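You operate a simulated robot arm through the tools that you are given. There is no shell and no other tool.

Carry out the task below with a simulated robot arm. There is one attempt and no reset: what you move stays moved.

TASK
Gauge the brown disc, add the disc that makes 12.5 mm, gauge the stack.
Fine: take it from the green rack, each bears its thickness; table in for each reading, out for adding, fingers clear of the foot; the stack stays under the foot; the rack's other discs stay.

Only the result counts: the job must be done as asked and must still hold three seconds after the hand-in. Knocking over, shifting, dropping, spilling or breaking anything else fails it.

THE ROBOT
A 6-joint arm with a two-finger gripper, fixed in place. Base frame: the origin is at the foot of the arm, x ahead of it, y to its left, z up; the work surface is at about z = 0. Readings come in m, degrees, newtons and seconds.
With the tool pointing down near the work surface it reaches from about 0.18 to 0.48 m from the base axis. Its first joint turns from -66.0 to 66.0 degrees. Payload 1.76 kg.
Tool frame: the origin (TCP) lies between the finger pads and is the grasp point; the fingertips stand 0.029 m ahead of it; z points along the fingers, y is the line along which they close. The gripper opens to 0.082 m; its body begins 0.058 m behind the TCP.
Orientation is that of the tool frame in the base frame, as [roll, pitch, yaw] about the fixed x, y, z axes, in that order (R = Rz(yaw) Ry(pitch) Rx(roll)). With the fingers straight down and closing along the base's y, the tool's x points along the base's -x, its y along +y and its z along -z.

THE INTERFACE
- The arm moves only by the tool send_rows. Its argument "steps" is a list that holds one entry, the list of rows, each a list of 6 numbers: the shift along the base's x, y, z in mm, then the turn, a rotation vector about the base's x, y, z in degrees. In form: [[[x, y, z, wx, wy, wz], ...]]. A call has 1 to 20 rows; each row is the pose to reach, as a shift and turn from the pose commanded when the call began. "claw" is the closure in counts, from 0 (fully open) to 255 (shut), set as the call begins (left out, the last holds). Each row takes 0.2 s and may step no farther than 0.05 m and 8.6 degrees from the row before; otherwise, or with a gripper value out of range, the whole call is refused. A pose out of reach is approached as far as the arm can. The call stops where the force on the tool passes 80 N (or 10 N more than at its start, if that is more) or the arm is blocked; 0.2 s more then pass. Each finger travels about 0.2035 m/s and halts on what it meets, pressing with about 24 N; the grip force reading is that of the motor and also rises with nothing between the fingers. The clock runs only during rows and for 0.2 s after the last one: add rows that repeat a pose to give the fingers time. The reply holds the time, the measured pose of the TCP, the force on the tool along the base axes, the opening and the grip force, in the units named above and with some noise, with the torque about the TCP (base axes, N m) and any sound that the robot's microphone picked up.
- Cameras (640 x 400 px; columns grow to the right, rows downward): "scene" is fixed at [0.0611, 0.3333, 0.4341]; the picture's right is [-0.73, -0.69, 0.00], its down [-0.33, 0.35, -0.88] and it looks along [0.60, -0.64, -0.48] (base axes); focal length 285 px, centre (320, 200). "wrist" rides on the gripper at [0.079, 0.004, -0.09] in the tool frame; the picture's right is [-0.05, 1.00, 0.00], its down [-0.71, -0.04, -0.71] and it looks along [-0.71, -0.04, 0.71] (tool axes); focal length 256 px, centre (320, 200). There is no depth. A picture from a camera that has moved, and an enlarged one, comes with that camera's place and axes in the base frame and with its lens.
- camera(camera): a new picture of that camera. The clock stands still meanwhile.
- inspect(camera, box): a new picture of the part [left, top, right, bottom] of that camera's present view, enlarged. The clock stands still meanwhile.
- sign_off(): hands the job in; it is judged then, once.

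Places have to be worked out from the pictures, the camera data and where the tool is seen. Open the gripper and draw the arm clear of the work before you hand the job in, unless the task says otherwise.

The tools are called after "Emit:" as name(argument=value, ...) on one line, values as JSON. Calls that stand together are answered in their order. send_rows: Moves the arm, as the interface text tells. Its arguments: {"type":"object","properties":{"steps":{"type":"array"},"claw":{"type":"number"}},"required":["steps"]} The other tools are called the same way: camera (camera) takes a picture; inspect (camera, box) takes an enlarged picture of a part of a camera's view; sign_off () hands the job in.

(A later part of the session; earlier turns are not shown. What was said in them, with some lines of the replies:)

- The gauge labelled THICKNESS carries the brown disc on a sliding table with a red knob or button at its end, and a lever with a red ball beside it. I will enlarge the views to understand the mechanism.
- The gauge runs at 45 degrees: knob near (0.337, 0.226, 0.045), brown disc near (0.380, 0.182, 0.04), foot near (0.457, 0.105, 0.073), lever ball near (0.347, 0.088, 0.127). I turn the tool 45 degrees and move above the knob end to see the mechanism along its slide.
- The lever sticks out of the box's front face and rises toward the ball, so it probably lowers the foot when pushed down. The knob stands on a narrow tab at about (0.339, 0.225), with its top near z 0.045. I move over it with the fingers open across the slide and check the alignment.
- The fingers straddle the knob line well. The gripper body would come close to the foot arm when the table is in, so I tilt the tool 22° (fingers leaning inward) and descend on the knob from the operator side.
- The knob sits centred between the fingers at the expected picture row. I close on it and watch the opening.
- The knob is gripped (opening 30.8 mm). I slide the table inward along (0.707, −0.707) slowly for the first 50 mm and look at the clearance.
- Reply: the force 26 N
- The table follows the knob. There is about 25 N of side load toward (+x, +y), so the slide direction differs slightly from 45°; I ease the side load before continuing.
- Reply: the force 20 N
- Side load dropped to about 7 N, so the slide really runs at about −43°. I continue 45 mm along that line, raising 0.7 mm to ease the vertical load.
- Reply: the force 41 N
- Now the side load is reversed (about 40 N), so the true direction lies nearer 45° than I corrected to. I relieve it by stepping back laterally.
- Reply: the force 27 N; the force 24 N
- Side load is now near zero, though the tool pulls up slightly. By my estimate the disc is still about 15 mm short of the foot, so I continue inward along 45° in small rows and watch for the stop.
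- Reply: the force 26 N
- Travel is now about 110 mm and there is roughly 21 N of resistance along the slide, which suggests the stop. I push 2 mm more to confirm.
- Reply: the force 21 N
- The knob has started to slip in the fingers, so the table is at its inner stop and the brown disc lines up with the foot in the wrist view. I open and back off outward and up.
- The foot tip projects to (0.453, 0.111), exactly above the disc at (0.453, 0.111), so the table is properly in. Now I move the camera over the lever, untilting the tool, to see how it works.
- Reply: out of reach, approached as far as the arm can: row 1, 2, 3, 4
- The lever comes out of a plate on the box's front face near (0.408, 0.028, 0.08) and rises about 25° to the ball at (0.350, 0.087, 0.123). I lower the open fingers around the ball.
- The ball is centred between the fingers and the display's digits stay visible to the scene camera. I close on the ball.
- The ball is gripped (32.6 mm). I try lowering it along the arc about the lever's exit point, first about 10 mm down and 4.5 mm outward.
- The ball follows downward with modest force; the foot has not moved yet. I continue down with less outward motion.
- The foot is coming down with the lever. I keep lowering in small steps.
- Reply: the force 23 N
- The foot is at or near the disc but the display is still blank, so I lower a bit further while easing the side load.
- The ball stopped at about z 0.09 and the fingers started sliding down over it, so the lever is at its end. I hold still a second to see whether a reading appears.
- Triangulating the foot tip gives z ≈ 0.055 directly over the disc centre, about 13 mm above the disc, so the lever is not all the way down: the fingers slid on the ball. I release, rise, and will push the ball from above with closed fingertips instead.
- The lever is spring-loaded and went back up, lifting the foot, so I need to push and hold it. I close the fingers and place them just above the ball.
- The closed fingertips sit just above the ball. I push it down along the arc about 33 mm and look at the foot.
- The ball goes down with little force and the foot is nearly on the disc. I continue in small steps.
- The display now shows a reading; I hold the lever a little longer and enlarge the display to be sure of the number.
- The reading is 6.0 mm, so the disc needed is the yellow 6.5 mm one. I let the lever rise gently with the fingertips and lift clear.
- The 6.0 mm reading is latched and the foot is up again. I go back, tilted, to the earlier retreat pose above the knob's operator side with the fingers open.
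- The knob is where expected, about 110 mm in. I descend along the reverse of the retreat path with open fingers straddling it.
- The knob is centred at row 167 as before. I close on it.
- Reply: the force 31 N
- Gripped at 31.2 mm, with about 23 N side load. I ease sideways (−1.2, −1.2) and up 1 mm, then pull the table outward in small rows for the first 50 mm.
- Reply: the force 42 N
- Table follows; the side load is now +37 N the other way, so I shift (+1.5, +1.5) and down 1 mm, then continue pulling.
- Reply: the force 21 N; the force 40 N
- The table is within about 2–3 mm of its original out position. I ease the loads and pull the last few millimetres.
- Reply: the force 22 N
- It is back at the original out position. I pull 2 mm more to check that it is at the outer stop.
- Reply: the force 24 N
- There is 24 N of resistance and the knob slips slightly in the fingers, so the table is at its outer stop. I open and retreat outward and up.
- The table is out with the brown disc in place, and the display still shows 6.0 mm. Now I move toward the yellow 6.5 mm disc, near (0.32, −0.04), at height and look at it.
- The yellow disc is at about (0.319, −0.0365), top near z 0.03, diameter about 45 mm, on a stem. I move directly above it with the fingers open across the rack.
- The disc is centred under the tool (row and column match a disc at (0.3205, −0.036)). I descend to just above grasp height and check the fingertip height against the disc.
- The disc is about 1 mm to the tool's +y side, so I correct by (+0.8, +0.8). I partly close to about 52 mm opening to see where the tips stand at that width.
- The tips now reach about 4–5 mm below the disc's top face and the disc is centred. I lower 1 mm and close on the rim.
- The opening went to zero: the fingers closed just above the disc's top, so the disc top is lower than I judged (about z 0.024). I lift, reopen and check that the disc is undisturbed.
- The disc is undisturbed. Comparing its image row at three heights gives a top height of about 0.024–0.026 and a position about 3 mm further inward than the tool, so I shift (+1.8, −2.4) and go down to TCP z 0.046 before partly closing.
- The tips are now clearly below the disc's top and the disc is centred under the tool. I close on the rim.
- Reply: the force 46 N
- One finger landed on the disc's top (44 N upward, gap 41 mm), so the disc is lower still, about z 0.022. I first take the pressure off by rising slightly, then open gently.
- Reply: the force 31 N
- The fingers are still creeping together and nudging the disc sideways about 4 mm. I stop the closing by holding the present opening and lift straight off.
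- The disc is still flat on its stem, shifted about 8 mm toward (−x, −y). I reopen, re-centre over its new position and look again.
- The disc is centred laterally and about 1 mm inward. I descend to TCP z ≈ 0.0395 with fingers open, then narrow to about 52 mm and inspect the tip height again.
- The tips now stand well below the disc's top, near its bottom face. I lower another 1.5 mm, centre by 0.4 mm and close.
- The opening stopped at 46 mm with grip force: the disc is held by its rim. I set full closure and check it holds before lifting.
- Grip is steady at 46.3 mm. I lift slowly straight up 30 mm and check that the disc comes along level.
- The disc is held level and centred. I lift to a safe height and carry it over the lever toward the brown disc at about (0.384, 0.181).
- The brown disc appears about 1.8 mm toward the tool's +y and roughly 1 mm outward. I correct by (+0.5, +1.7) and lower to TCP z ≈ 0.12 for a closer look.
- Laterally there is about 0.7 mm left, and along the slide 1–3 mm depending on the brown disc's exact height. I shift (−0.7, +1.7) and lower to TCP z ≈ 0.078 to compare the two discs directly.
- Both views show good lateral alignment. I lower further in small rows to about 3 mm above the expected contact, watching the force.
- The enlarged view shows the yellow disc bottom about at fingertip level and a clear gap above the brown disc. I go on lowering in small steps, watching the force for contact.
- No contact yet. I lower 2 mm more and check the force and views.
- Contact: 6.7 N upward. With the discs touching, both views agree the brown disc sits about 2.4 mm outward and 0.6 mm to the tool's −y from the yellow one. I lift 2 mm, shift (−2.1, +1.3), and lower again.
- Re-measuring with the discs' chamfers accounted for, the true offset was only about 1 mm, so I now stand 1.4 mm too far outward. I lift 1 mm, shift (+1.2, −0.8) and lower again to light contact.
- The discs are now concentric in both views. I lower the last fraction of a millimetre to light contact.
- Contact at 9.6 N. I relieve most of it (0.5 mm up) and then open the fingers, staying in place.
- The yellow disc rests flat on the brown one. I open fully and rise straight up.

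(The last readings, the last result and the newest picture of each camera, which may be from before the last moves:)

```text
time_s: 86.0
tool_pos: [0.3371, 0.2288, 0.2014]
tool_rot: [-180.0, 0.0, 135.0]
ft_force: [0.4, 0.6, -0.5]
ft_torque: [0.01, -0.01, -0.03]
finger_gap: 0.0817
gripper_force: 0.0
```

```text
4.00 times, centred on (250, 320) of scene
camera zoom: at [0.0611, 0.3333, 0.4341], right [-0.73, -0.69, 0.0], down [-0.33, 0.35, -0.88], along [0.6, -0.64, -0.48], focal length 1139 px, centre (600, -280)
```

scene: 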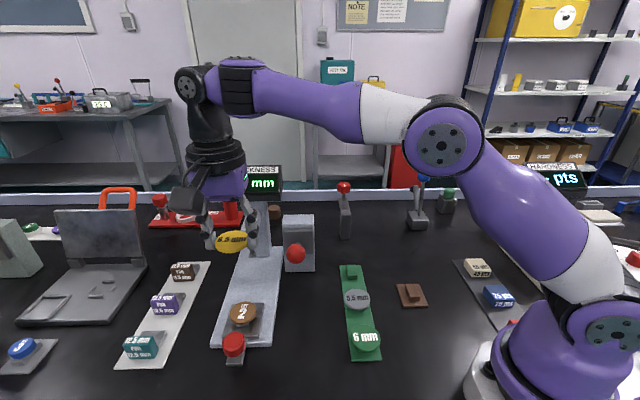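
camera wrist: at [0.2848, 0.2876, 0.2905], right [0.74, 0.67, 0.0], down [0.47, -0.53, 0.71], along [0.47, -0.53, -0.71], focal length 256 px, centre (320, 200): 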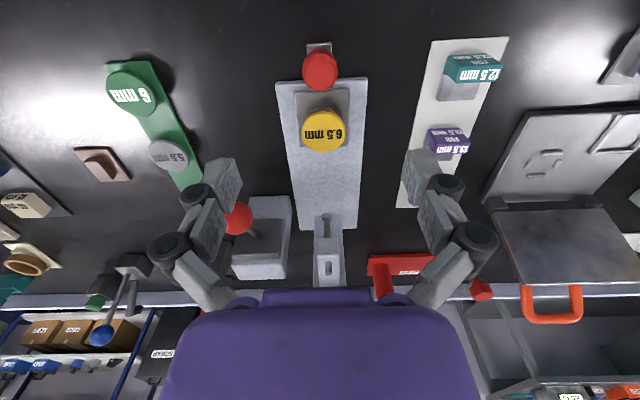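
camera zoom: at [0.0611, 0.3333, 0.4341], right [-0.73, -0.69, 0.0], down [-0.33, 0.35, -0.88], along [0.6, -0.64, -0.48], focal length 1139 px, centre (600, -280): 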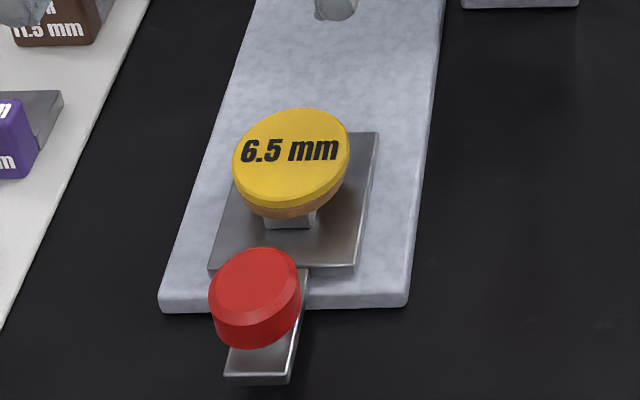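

The stack is square and flat. Now I return to the knob with the same tilted approach as before, fingers open.

Emit:
send_rows(steps=[[[0, 0, -35, 0, 0, 0], [1, -2, -70, 0, 0, 0], [1.9, -4.1, -101, 0, 0, 0], [0.6, -3, -106, -5.2, -5.2, 0], [-0.7, -1.8, -111, -10.4, -10.4, 0], [-1.6, 0, -116, -15.6, -15.6, 0], [-1.6, 0, -134, -15.6, -15.6, 0], [-1.6, 0, -149.5, -15.6, -15.6, 0], [-1.6, 0, -149.5, -15.6, -15.6, 0]]], claw=0)

Emit:
camera(camera="wrist")

```text
time_s: 88.0
tool_pos: [0.335, 0.2287, 0.0509]
tool_rot: [-180.0, 22.2, 135.0]
ft_force: [-0.1, -0.2, -0.5]
ft_torque: [0.01, 0.0, -0.02]
finger_gap: 0.0822
gripper_force: 0.0
```

```text
taken
camera wrist: at [0.2635, 0.3072, 0.1041], right [0.74, 0.67, 0.02], down [0.25, -0.3, 0.92], along [0.62, -0.68, -0.39], focal length 256 px, centre (320, 200)
```

wrist: 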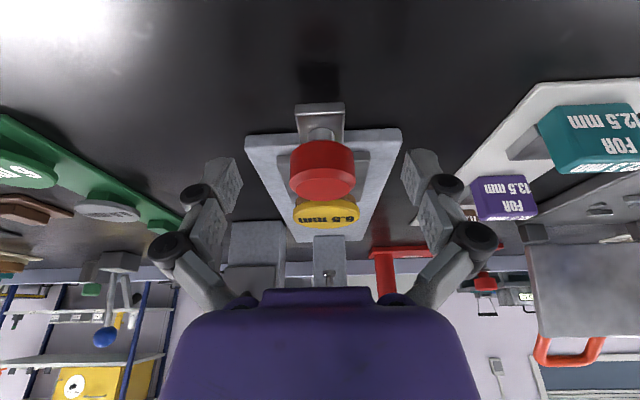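

The knob is again centred (1 mm to +y). I nudge (+0.6, +0.6) and close on it.

Emit:
send_rows(steps=[[[0.6, 0.6, 0, 0, 0, 0], [0.6, 0.6, 0, 0, 0, 0]]], claw=0)

Emit:
send_rows(steps=[[[0, 0, 0, 0, 0, 0], [0, 0, 0, 0, 0, 0], [0, 0, 0, 0, 0, 0]]], claw=255)

```text
time_s: 88.6
tool_pos: [0.3344, 0.2284, 0.0508]
tool_rot: [180.0, 22.1, 134.9]
ft_force: [-0.4, 0.4, 0.7]
ft_torque: [0.0, -0.02, 0.02]
finger_gap: 0.082
gripper_force: 0.1
```

```text
time_s: 89.4
tool_pos: [0.3359, 0.2297, 0.0516]
tool_rot: [179.9, 22.0, 135.0]
ft_force: [-0.7, -0.3, 12.7]
ft_torque: [0.1, 0.15, -0.02]
finger_gap: 0.0311
gripper_force: 36.0
```

Gripped cleanly. I push the table in gently in chunks, about 28 mm first.

Emit:
send_rows(steps=[[[1, -1, 0.5, 0, 0, 0], [2.5, -2.5, 0.5, 0, 0, 0], [4.8, -4.7, 0.5, 0, 0, 0], [7.8, -7.6, 0.5, 0, 0, 0], [10.8, -10.5, 0.5, 0, 0, 0], [13.8, -13.4, 0.5, 0, 0, 0], [16.8, -16.3, 0.5, 0, 0, 0], [19, -18.4, 0.5, 0, 0, 0], [20.2, -19.6, 0.5, 0, 0, 0], [20.2, -19.6, 0.5, 0, 0, 0]]], claw=255)

```text
time_s: 91.6
tool_pos: [0.3559, 0.2091, 0.0512]
tool_rot: [-180.0, 22.1, 134.9]
ft_force: [-10.8, -11.8, 20.4]
ft_torque: [-0.18, 0.26, -0.02]
finger_gap: 0.0311
gripper_force: 36.0
```

Emit:
send_rows(steps=[[[0.3, -1.7, 1, 0, 0, 0], [2.3, -3.7, 1, 0, 0, 0], [5, -6.4, 1, 0, 0, 0], [8, -9.4, 1, 0, 0, 0], [11, -12.4, 1, 0, 0, 0], [14, -15.3, 1, 0, 0, 0], [17, -18.2, 1, 0, 0, 0], [19, -20.2, 1, 0, 0, 0], [20, -21.2, 1, 0, 0, 0], [20, -21.2, 1, 0, 0, 0]]], claw=255)

Emit:
inspect(camera="wrist", box=[220, 90, 420, 300])

```text
time_s: 93.8
tool_pos: [0.3761, 0.1891, 0.0528]
tool_rot: [179.8, 22.1, 134.9]
ft_force: [13.5, 14.5, -15.8]
ft_torque: [0.49, 0.23, 0.16]
finger_gap: 0.0308
gripper_force: 36.3
```

```text
1.90 times, centred on (320, 195) of wrist
camera zoom: at [0.3049, 0.2672, 0.1056], right [0.74, 0.67, 0.02], down [0.25, -0.3, 0.92], along [0.62, -0.68, -0.39], focal length 488 px, centre (320, 210)
```

zoom: 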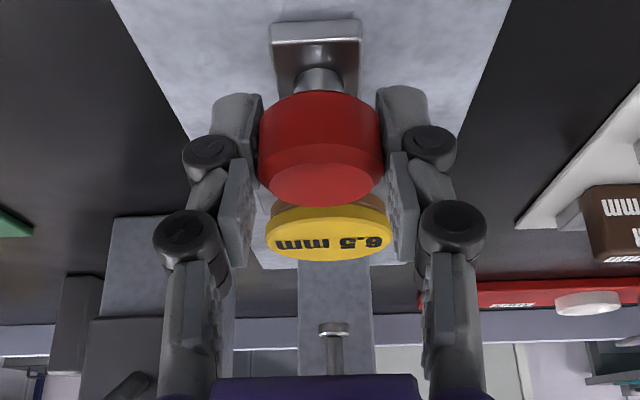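

The stack rides along well. I correct the side load (+0.7, +0.7) and continue.

Emit:
send_rows(steps=[[[1.7, -0.3, -0.7, 0, 0, 0], [3.7, -2.3, -0.7, 0, 0, 0], [6.4, -5, -0.7, 0, 0, 0], [9.4, -8, -0.7, 0, 0, 0], [12.4, -11, -0.7, 0, 0, 0], [15.4, -14, -0.7, 0, 0, 0], [18.3, -17, -0.7, 0, 0, 0], [20.2, -19, -0.7, 0, 0, 0], [21, -19.9, -0.7, 0, 0, 0], [21, -19.9, -0.7, 0, 0, 0]]], claw=255)

```text
time_s: 96.0
tool_pos: [0.3969, 0.1696, 0.0531]
tool_rot: [180.0, 22.0, 134.9]
ft_force: [-14.2, -14.6, 18.7]
ft_torque: [-0.15, 0.38, -0.04]
finger_gap: 0.0307
gripper_force: 36.7
```

Emit:
send_rows(steps=[[[0.3, -1.7, 0.8, 0, 0, 0], [2.3, -3.7, 0.8, 0, 0, 0], [5, -6.4, 0.8, 0, 0, 0], [8, -9.4, 0.8, 0, 0, 0], [10.5, -11.9, 0.8, 0, 0, 0], [12.2, -13.6, 0.8, 0, 0, 0], [12.7, -14.1, 0.8, 0, 0, 0], [12.7, -14.1, 0.8, 0, 0, 0]]], claw=255)

```text
time_s: 97.8
tool_pos: [0.4101, 0.1553, 0.0518]
tool_rot: [179.9, 22.2, 135.1]
ft_force: [18.4, 16.4, -24.8]
ft_torque: [0.15, -0.12, 0.07]
finger_gap: 0.0308
gripper_force: 35.5
```

About 4–5 mm remain to the stop. I ease the loads and creep in 1 mm per row.

Emit:
send_rows(steps=[[[0.8, 0.6, -0.9, 0, 0, 0], [1.5, -0.1, -0.9, 0, 0, 0], [2.2, -0.8, -0.9, 0, 0, 0], [2.9, -1.5, -0.9, 0, 0, 0], [3.6, -2.2, -0.9, 0, 0, 0], [4.3, -2.9, -0.9, 0, 0, 0], [4.3, -2.9, -0.9, 0, 0, 0]]], claw=255)

Emit:
inspect(camera="wrist", box=[220, 90, 420, 300])

```text
time_s: 99.4
tool_pos: [0.414, 0.151, 0.0521]
tool_rot: [180.0, 22.1, 135.0]
ft_force: [-9.1, -2.3, 18.4]
ft_torque: [-0.06, 0.15, -0.02]
finger_gap: 0.0309
gripper_force: 36.2
```

```text
1.90 times, centred on (320, 195) of wrist
camera zoom: at [0.3422, 0.2301, 0.105], right [0.74, 0.67, 0.02], down [0.25, -0.3, 0.92], along [0.62, -0.68, -0.39], focal length 488 px, centre (320, 210)
```

zoom: 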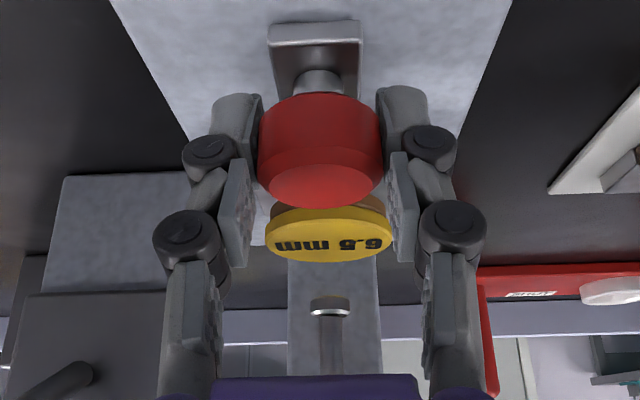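

Emit:
send_rows(steps=[[[0.5, -0.9, 0.5, 0, 0, 0], [1.1, -1.5, 0.5, 0, 0, 0], [1.7, -2.1, 0.5, 0, 0, 0], [1.7, -2.1, 0.5, 0, 0, 0]]], claw=255)

Emit:
inspect(camera="wrist", box=[220, 90, 420, 300])

```text
time_s: 100.4
tool_pos: [0.4155, 0.1515, 0.0513]
tool_rot: [-179.9, 21.9, 135.1]
ft_force: [-15.9, 13.1, -6.5]
ft_torque: [0.29, 0.32, -0.03]
finger_gap: 0.031
gripper_force: 35.9
```

```text
1.90 times, centred on (320, 195) of wrist
camera zoom: at [0.3437, 0.2285, 0.1045], right [0.74, 0.67, 0.02], down [0.25, -0.3, 0.92], along [0.62, -0.68, -0.39], focal length 488 px, centre (320, 210)
```

zoom: 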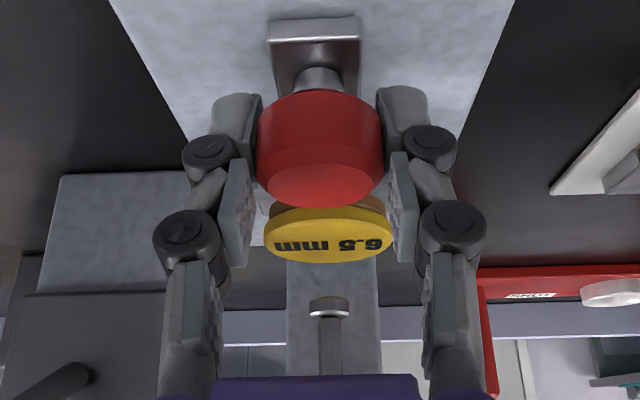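

There is 20 N of resistance at the same place as before, so the table is at its inner stop. I relax 1 mm, open and retreat outward and up.

Emit:
send_rows(steps=[[[-0.7, 0.7, 0, 0, 0, 0], [-0.7, 0.7, 0, 0, 0, 0]]], claw=255)

Emit:
send_rows(steps=[[[0, 0, 0, 0, 0, 0], [0, 0, 0, 0, 0, 0], [0, 0, 0, 0, 0, 0], [-5, 5, 17, 0, 0, 0], [-12, 12, 37, 0, 0, 0], [-22, 22, 57, 0, 0, 0], [-35, 35, 80, 0, 0, 0], [-50, 50, 110, 0, 0, 0], [-50, 50, 110, 0, 0, 0]]], claw=0)

Emit:
inspect(camera="wrist", box=[230, 50, 410, 290])

Emit:
inspect(camera="scene", box=[200, 190, 320, 310])

```text
time_s: 101.0
tool_pos: [0.4153, 0.1505, 0.0525]
tool_rot: [-179.8, 22.1, 135.0]
ft_force: [-2.5, 10.3, -22.3]
ft_torque: [0.18, 0.15, 0.03]
finger_gap: 0.0309
gripper_force: 36.1
```

```text
time_s: 103.0
tool_pos: [0.3662, 0.2007, 0.1631]
tool_rot: [179.8, 22.0, 135.1]
ft_force: [-0.6, 0.0, 0.1]
ft_torque: [0.01, -0.01, 0.02]
finger_gap: 0.0819
gripper_force: 0.0
```

```text
1.67 times, centred on (320, 170) of wrist
camera zoom: at [0.294, 0.279, 0.2154], right [0.74, 0.67, 0.02], down [0.25, -0.3, 0.92], along [0.62, -0.68, -0.39], focal length 427 px, centre (320, 250)
```

zoom: 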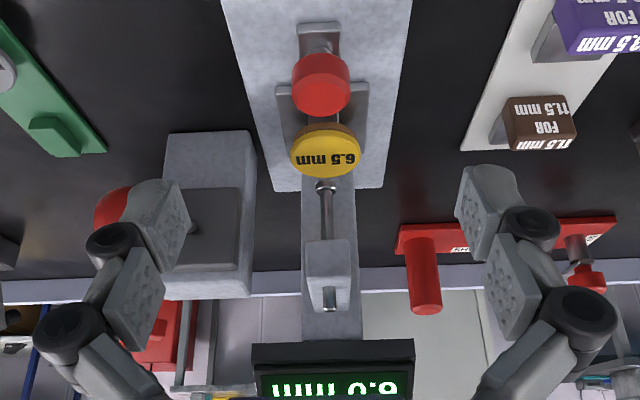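

```text
3.33 times, centred on (260, 250) of scene
camera zoom: at [0.0611, 0.3333, 0.4341], right [-0.73, -0.69, 0.0], down [-0.33, 0.35, -0.88], along [0.6, -0.64, -0.48], focal length 949 px, centre (520, 33)
```

zoom: 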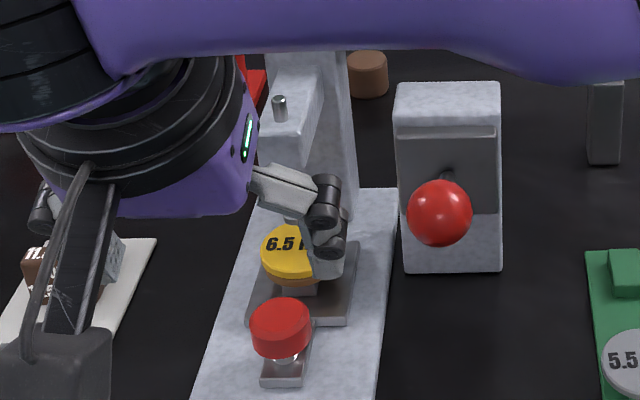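

The stack sits under the raised foot. I untilt and move back over the lever ball, closing the fingers on the way.

Emit:
send_rows(steps=[[[-12, -12, 12, 5.2, 5.2, 0], [-24, -32, 28, 10.4, 10.4, 0], [-34, -58, 40, 15.6, 15.6, 0], [-34, -88, 50, 15.6, 15.6, 0], [-17, -112, 50, 15.6, 15.6, 0], [-17, -112, 50, 15.6, 15.6, 0]]], claw=0)

Emit:
send_rows(steps=[[[0, 0, 0, 0, 0, 0], [0, 0, 0, 0, 0, 0], [0, 0, 0, 0, 0, 0]]], claw=255)

Emit:
camera(camera="wrist")

Emit:
camera(camera="scene")

```text
time_s: 104.4
tool_pos: [0.3488, 0.0888, 0.2122]
tool_rot: [-179.9, 0.0, 135.0]
ft_force: [0.3, 0.2, 0.5]
ft_torque: [0.01, -0.01, 0.02]
finger_gap: 0.0822
gripper_force: 0.0
```

```text
time_s: 105.2
tool_pos: [0.3478, 0.0892, 0.2117]
tool_rot: [179.9, 0.0, 135.0]
ft_force: [-1.1, 0.7, -0.6]
ft_torque: [0.0, 0.02, 0.02]
finger_gap: 0.0002
gripper_force: 24.1
```

```text
taken
camera wrist: at [0.2966, 0.1474, 0.3014], right [0.74, 0.67, 0.0], down [0.47, -0.53, 0.71], along [0.47, -0.53, -0.71], focal length 256 px, centre (320, 200)
```

wrist: 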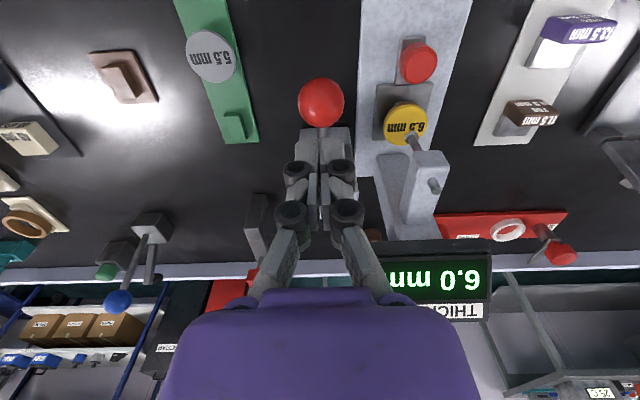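

```text
taken
```

scene: 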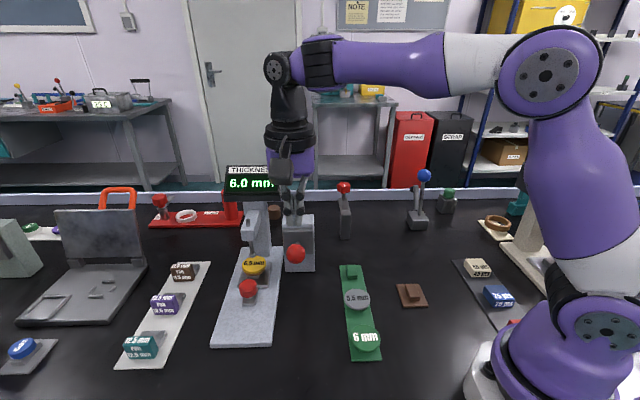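

Everything is aligned as for the first reading. I lower to the ball and press along the arc, first to just before the expected contact of the foot.

Emit:
send_rows(steps=[[[0.7, -0.8, -20, 0, 0, 0], [0.7, -0.8, -34, 0, 0, 0], [0.7, -0.8, -41, 0, 0, 0], [0, -0.1, -46, 0, 0, 0], [-1.4, 1.3, -52, 0, 0, 0], [-2.5, 2.4, -57, 0, 0, 0], [-3.2, 3.1, -61, 0, 0, 0], [-3.6, 3.5, -65, 0, 0, 0], [-3.6, 3.5, -65, 0, 0, 0]]], claw=255)

Emit:
inspect(camera="scene", box=[210, 160, 350, 310])

```text
time_s: 107.2
tool_pos: [0.3444, 0.092, 0.1469]
tool_rot: [180.0, -0.1, 135.0]
ft_force: [-0.6, -0.1, 2.1]
ft_torque: [0.0, 0.03, 0.0]
finger_gap: 0.0
gripper_force: 24.3
```

```text
2.67 times, centred on (280, 235) of scene
camera zoom: at [0.0611, 0.3333, 0.4341], right [-0.73, -0.69, 0.0], down [-0.33, 0.35, -0.88], along [0.6, -0.64, -0.48], focal length 759 px, centre (427, 107)
```

zoom: 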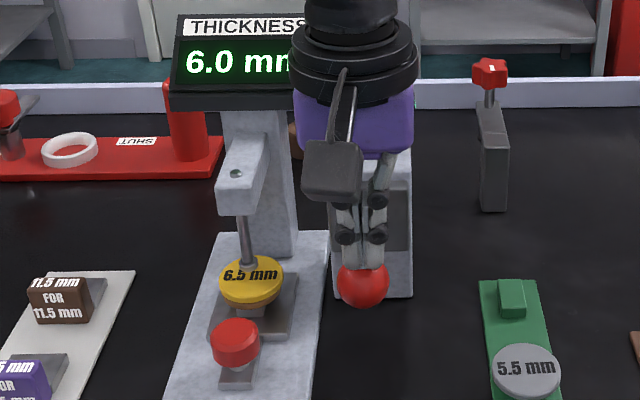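

The foot is close to the stack. I press further in small steps, watching the display.

Emit:
send_rows(steps=[[[-0.3, 0.3, -3, 0, 0, 0], [-0.6, 0.6, -6, 0, 0, 0], [-0.8, 0.8, -9, 0, 0, 0], [-0.8, 0.8, -9, 0, 0, 0]]], claw=255)

Emit:
inspect(camera="scene", box=[210, 160, 350, 310])

```text
time_s: 108.2
tool_pos: [0.3443, 0.0929, 0.1384]
tool_rot: [-180.0, 0.0, 135.0]
ft_force: [0.3, -0.1, 1.5]
ft_torque: [0.03, 0.0, -0.03]
finger_gap: 0.0002
gripper_force: 24.0
```

```text
2.67 times, centred on (280, 235) of scene
camera zoom: at [0.0611, 0.3333, 0.4341], right [-0.73, -0.69, 0.0], down [-0.33, 0.35, -0.88], along [0.6, -0.64, -0.48], focal length 759 px, centre (427, 107)
```

zoom: 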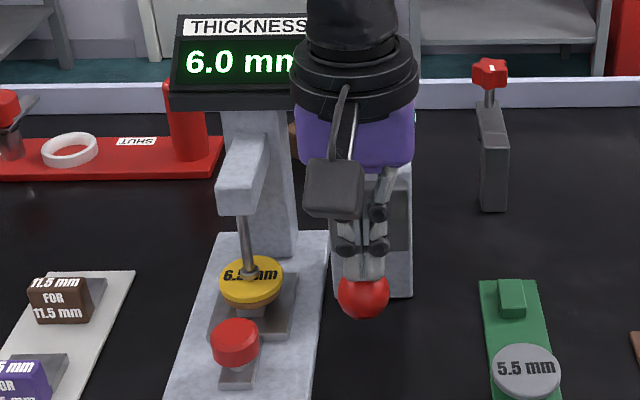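

Emit:
send_rows(steps=[[[0, 0, -2, 0, 0, 0], [0, 0, -4, 0, 0, 0], [0, 0, -6, 0, 0, 0], [0, 0, -6, 0, 0, 0], [0, 0, -6, 0, 0, 0]]], claw=255)

Emit:
inspect(camera="scene", box=[210, 160, 350, 310])

```text
time_s: 109.4
tool_pos: [0.3437, 0.0922, 0.1332]
tool_rot: [-179.9, -0.1, 135.0]
ft_force: [0.0, -1.2, 2.3]
ft_torque: [0.02, -0.03, 0.03]
finger_gap: 0.0
gripper_force: 23.9
```

```text
2.67 times, centred on (280, 235) of scene
camera zoom: at [0.0611, 0.3333, 0.4341], right [-0.73, -0.69, 0.0], down [-0.33, 0.35, -0.88], along [0.6, -0.64, -0.48], focal length 759 px, centre (427, 107)
```

zoom: 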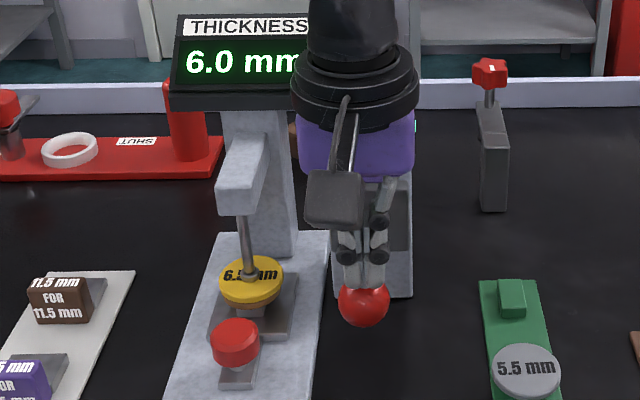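

The foot rests on the stack; the first reading only appeared with the lever near its end, so I keep pressing to the same depth.

Emit:
send_rows(steps=[[[0.2, -0.2, -3, 0, 0, 0], [0.3, -0.3, -6, 0, 0, 0], [0.5, -0.5, -9, 0, 0, 0], [0.7, -0.7, -12, 0, 0, 0], [0.7, -0.7, -12, 0, 0, 0], [0.7, -0.7, -12, 0, 0, 0]]], claw=255)

Emit:
inspect(camera="scene", box=[210, 160, 350, 310])

```text
time_s: 110.8
tool_pos: [0.3446, 0.0925, 0.1209]
tool_rot: [-180.0, 0.0, 135.0]
ft_force: [-1.1, 0.7, 2.1]
ft_torque: [0.01, 0.02, 0.01]
finger_gap: 0.0001
gripper_force: 23.8
```

```text
2.67 times, centred on (280, 235) of scene
camera zoom: at [0.0611, 0.3333, 0.4341], right [-0.73, -0.69, 0.0], down [-0.33, 0.35, -0.88], along [0.6, -0.64, -0.48], focal length 759 px, centre (427, 107)
```

zoom: 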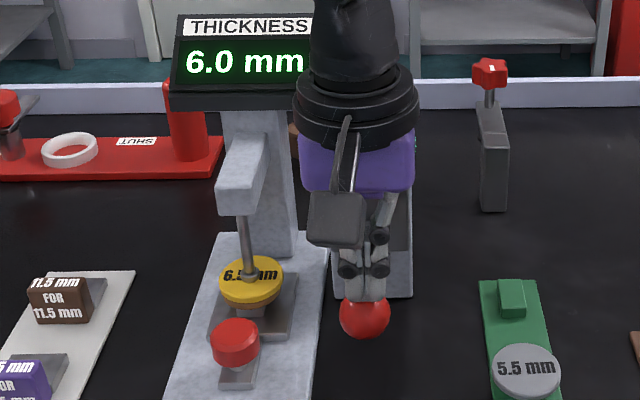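

Emit:
send_rows(steps=[[[0.2, -0.2, -3, 0, 0, 0], [0.3, -0.3, -6, 0, 0, 0], [0.4, -0.4, -7, 0, 0, 0], [0.4, -0.4, -7, 0, 0, 0], [0.4, -0.4, -7, 0, 0, 0], [0.4, -0.4, -7, 0, 0, 0]]], claw=255)

Emit:
inspect(camera="scene", box=[210, 160, 350, 310])

```text
time_s: 112.2
tool_pos: [0.3448, 0.0917, 0.1135]
tool_rot: [179.9, 0.0, 135.0]
ft_force: [0.1, 0.5, 3.3]
ft_torque: [0.02, 0.0, 0.04]
finger_gap: 0.0002
gripper_force: 23.6
```

```text
2.67 times, centred on (280, 235) of scene
camera zoom: at [0.0611, 0.3333, 0.4341], right [-0.73, -0.69, 0.0], down [-0.33, 0.35, -0.88], along [0.6, -0.64, -0.48], focal length 759 px, centre (427, 107)
```

zoom: 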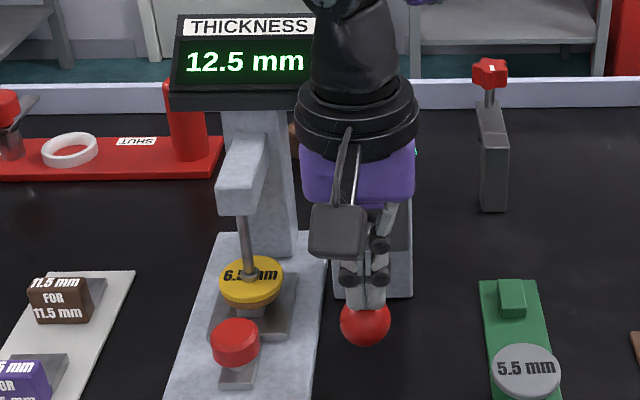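

The display reads 12.5 mm. I hold for a second, then let the lever rise gently and lift clear.

Emit:
send_rows(steps=[[[0, 0, 0, 0, 0, 0], [0, 0, 0, 0, 0, 0], [0, 0, 0, 0, 0, 0], [0, 0, 0, 0, 0, 0], [0, 0, 0, 0, 0, 0]]], claw=255)

Emit:
send_rows(steps=[[[-0.3, 0.3, 5, 0, 0, 0], [-0.6, 0.6, 10, 0, 0, 0], [-0.8, 0.8, 15, 0, 0, 0], [-0.8, 0.8, 20, 0, 0, 0], [-0.5, 0.5, 25, 0, 0, 0], [0, 0, 30, 0, 0, 0], [0.5, -0.5, 36, 0, 0, 0], [1.5, -1.5, 42, 0, 0, 0], [2.5, -2.5, 48, 0, 0, 0], [3.5, -3.5, 55, 0, 0, 0], [3.5, -3.5, 65, 0, 0, 0], [3.5, -3.5, 90, 0, 0, 0], [3.5, -3.5, 110, 0, 0, 0], [3.5, -3.5, 110, 0, 0, 0]]], claw=255)

Emit:
inspect(camera="scene", box=[210, 160, 350, 310])

Emit:
camera(camera="wrist")

```text
time_s: 113.4
tool_pos: [0.3442, 0.0921, 0.1133]
tool_rot: [180.0, 0.0, 134.9]
ft_force: [-0.3, 0.0, 3.5]
ft_torque: [0.0, 0.0, 0.05]
finger_gap: 0.0001
gripper_force: 23.8
```

```text
time_s: 116.4
tool_pos: [0.3479, 0.089, 0.2226]
tool_rot: [-180.0, 0.0, 135.0]
ft_force: [0.3, -0.4, -0.5]
ft_torque: [0.01, 0.01, -0.02]
finger_gap: 0.0002
gripper_force: 24.0
```

```text
2.67 times, centred on (280, 235) of scene
camera zoom: at [0.0611, 0.3333, 0.4341], right [-0.73, -0.69, 0.0], down [-0.33, 0.35, -0.88], along [0.6, -0.64, -0.48], focal length 759 px, centre (427, 107)
```

zoom: 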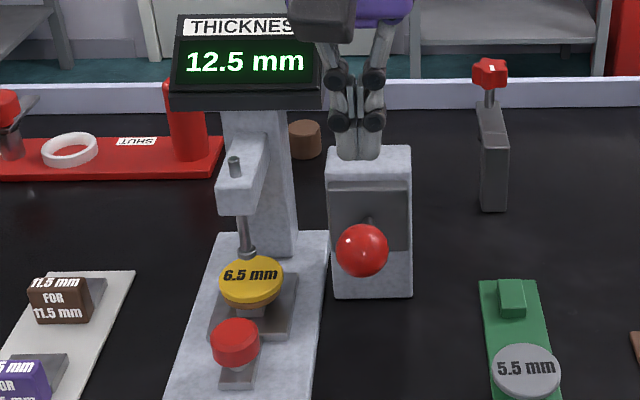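

```text
taken
camera wrist: at [0.2963, 0.1468, 0.3123], right [0.74, 0.67, 0.0], down [0.47, -0.53, 0.71], along [0.47, -0.53, -0.71], focal length 256 px, centre (320, 200)
```

wrist: 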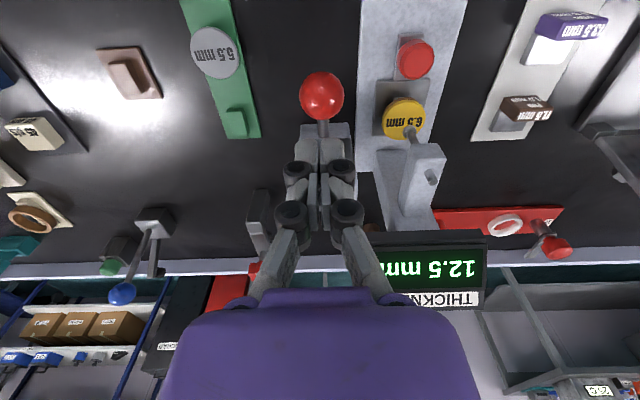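

The foot is up, the display holds 12.5 mm, the stack stays under the foot and the other two rack discs are in place. I open the gripper and draw the arm back and up to near its starting place.

Emit:
send_rows(steps=[[[0, 0, 20, 0, 0, 0], [-15, -5, 40, 0, 0, 0], [-35, -12, 58, 0, 0, 0], [-58, -22, 60, 0, 0, 0], [-58, -22, 60, 0, 0, 0], [-58, -22, 60, 0, 0, 0]]], claw=0)

Emit:
camera(camera="scene")

Emit:
inspect(camera="scene", box=[200, 150, 400, 370])

```text
time_s: 117.8
tool_pos: [0.2901, 0.0654, 0.2845]
tool_rot: [-179.9, 0.0, 134.9]
ft_force: [-0.1, -1.0, 0.1]
ft_torque: [0.02, -0.02, -0.02]
finger_gap: 0.0819
gripper_force: 0.0
```

```text
taken
```

scene: 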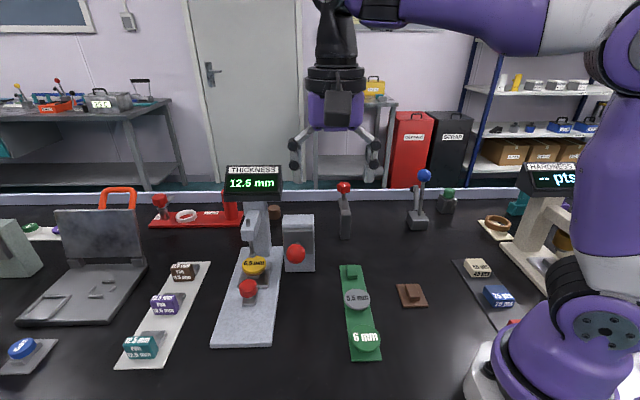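

```text
1.82 times, centred on (300, 260) of scene
camera zoom: at [0.0611, 0.3333, 0.4341], right [-0.73, -0.69, 0.0], down [-0.33, 0.35, -0.88], along [0.6, -0.64, -0.48], focal length 518 px, centre (356, 91)
```

zoom: 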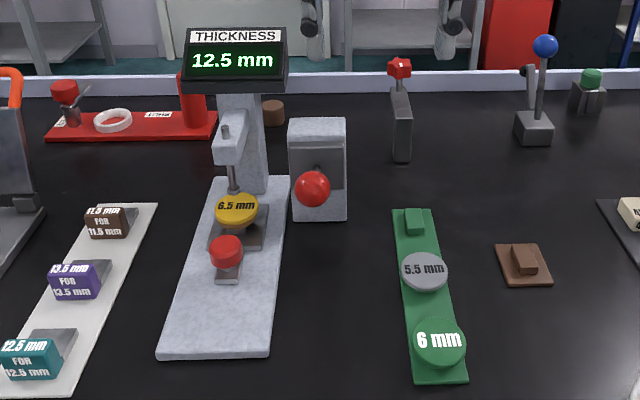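

The display reads 12.5 mm, the stack is under the foot with the table in, the 5.5 and 6 mm discs are untouched on the rack, and the arm is clear with the gripper open. I hand the job in.

Emit:
sign_off()

```text
The job is handed in.
```

The job is finished and handed in. The brown disc gauged 6.0 mm, so I added the yellow 6.5 mm disc from the green rack, and the stack gauged 12.5 mm.

- **Table:** it was in for both readings and out while I added the disc. The fingers stayed clear of the foot.
- **Final state:** the stack is under the raised foot with the table in. The display still reads 12.5 mm.
- **Rack:** the 5.5 mm and 6 mm discs are still on it. It took three attempts to pick up the yellow disc. On the second, a finger landed on it and shifted it about 8 mm on its peg. It stayed flat and nothing else was disturbed.
- **Arm:** it is back near its start position with the gripper open.
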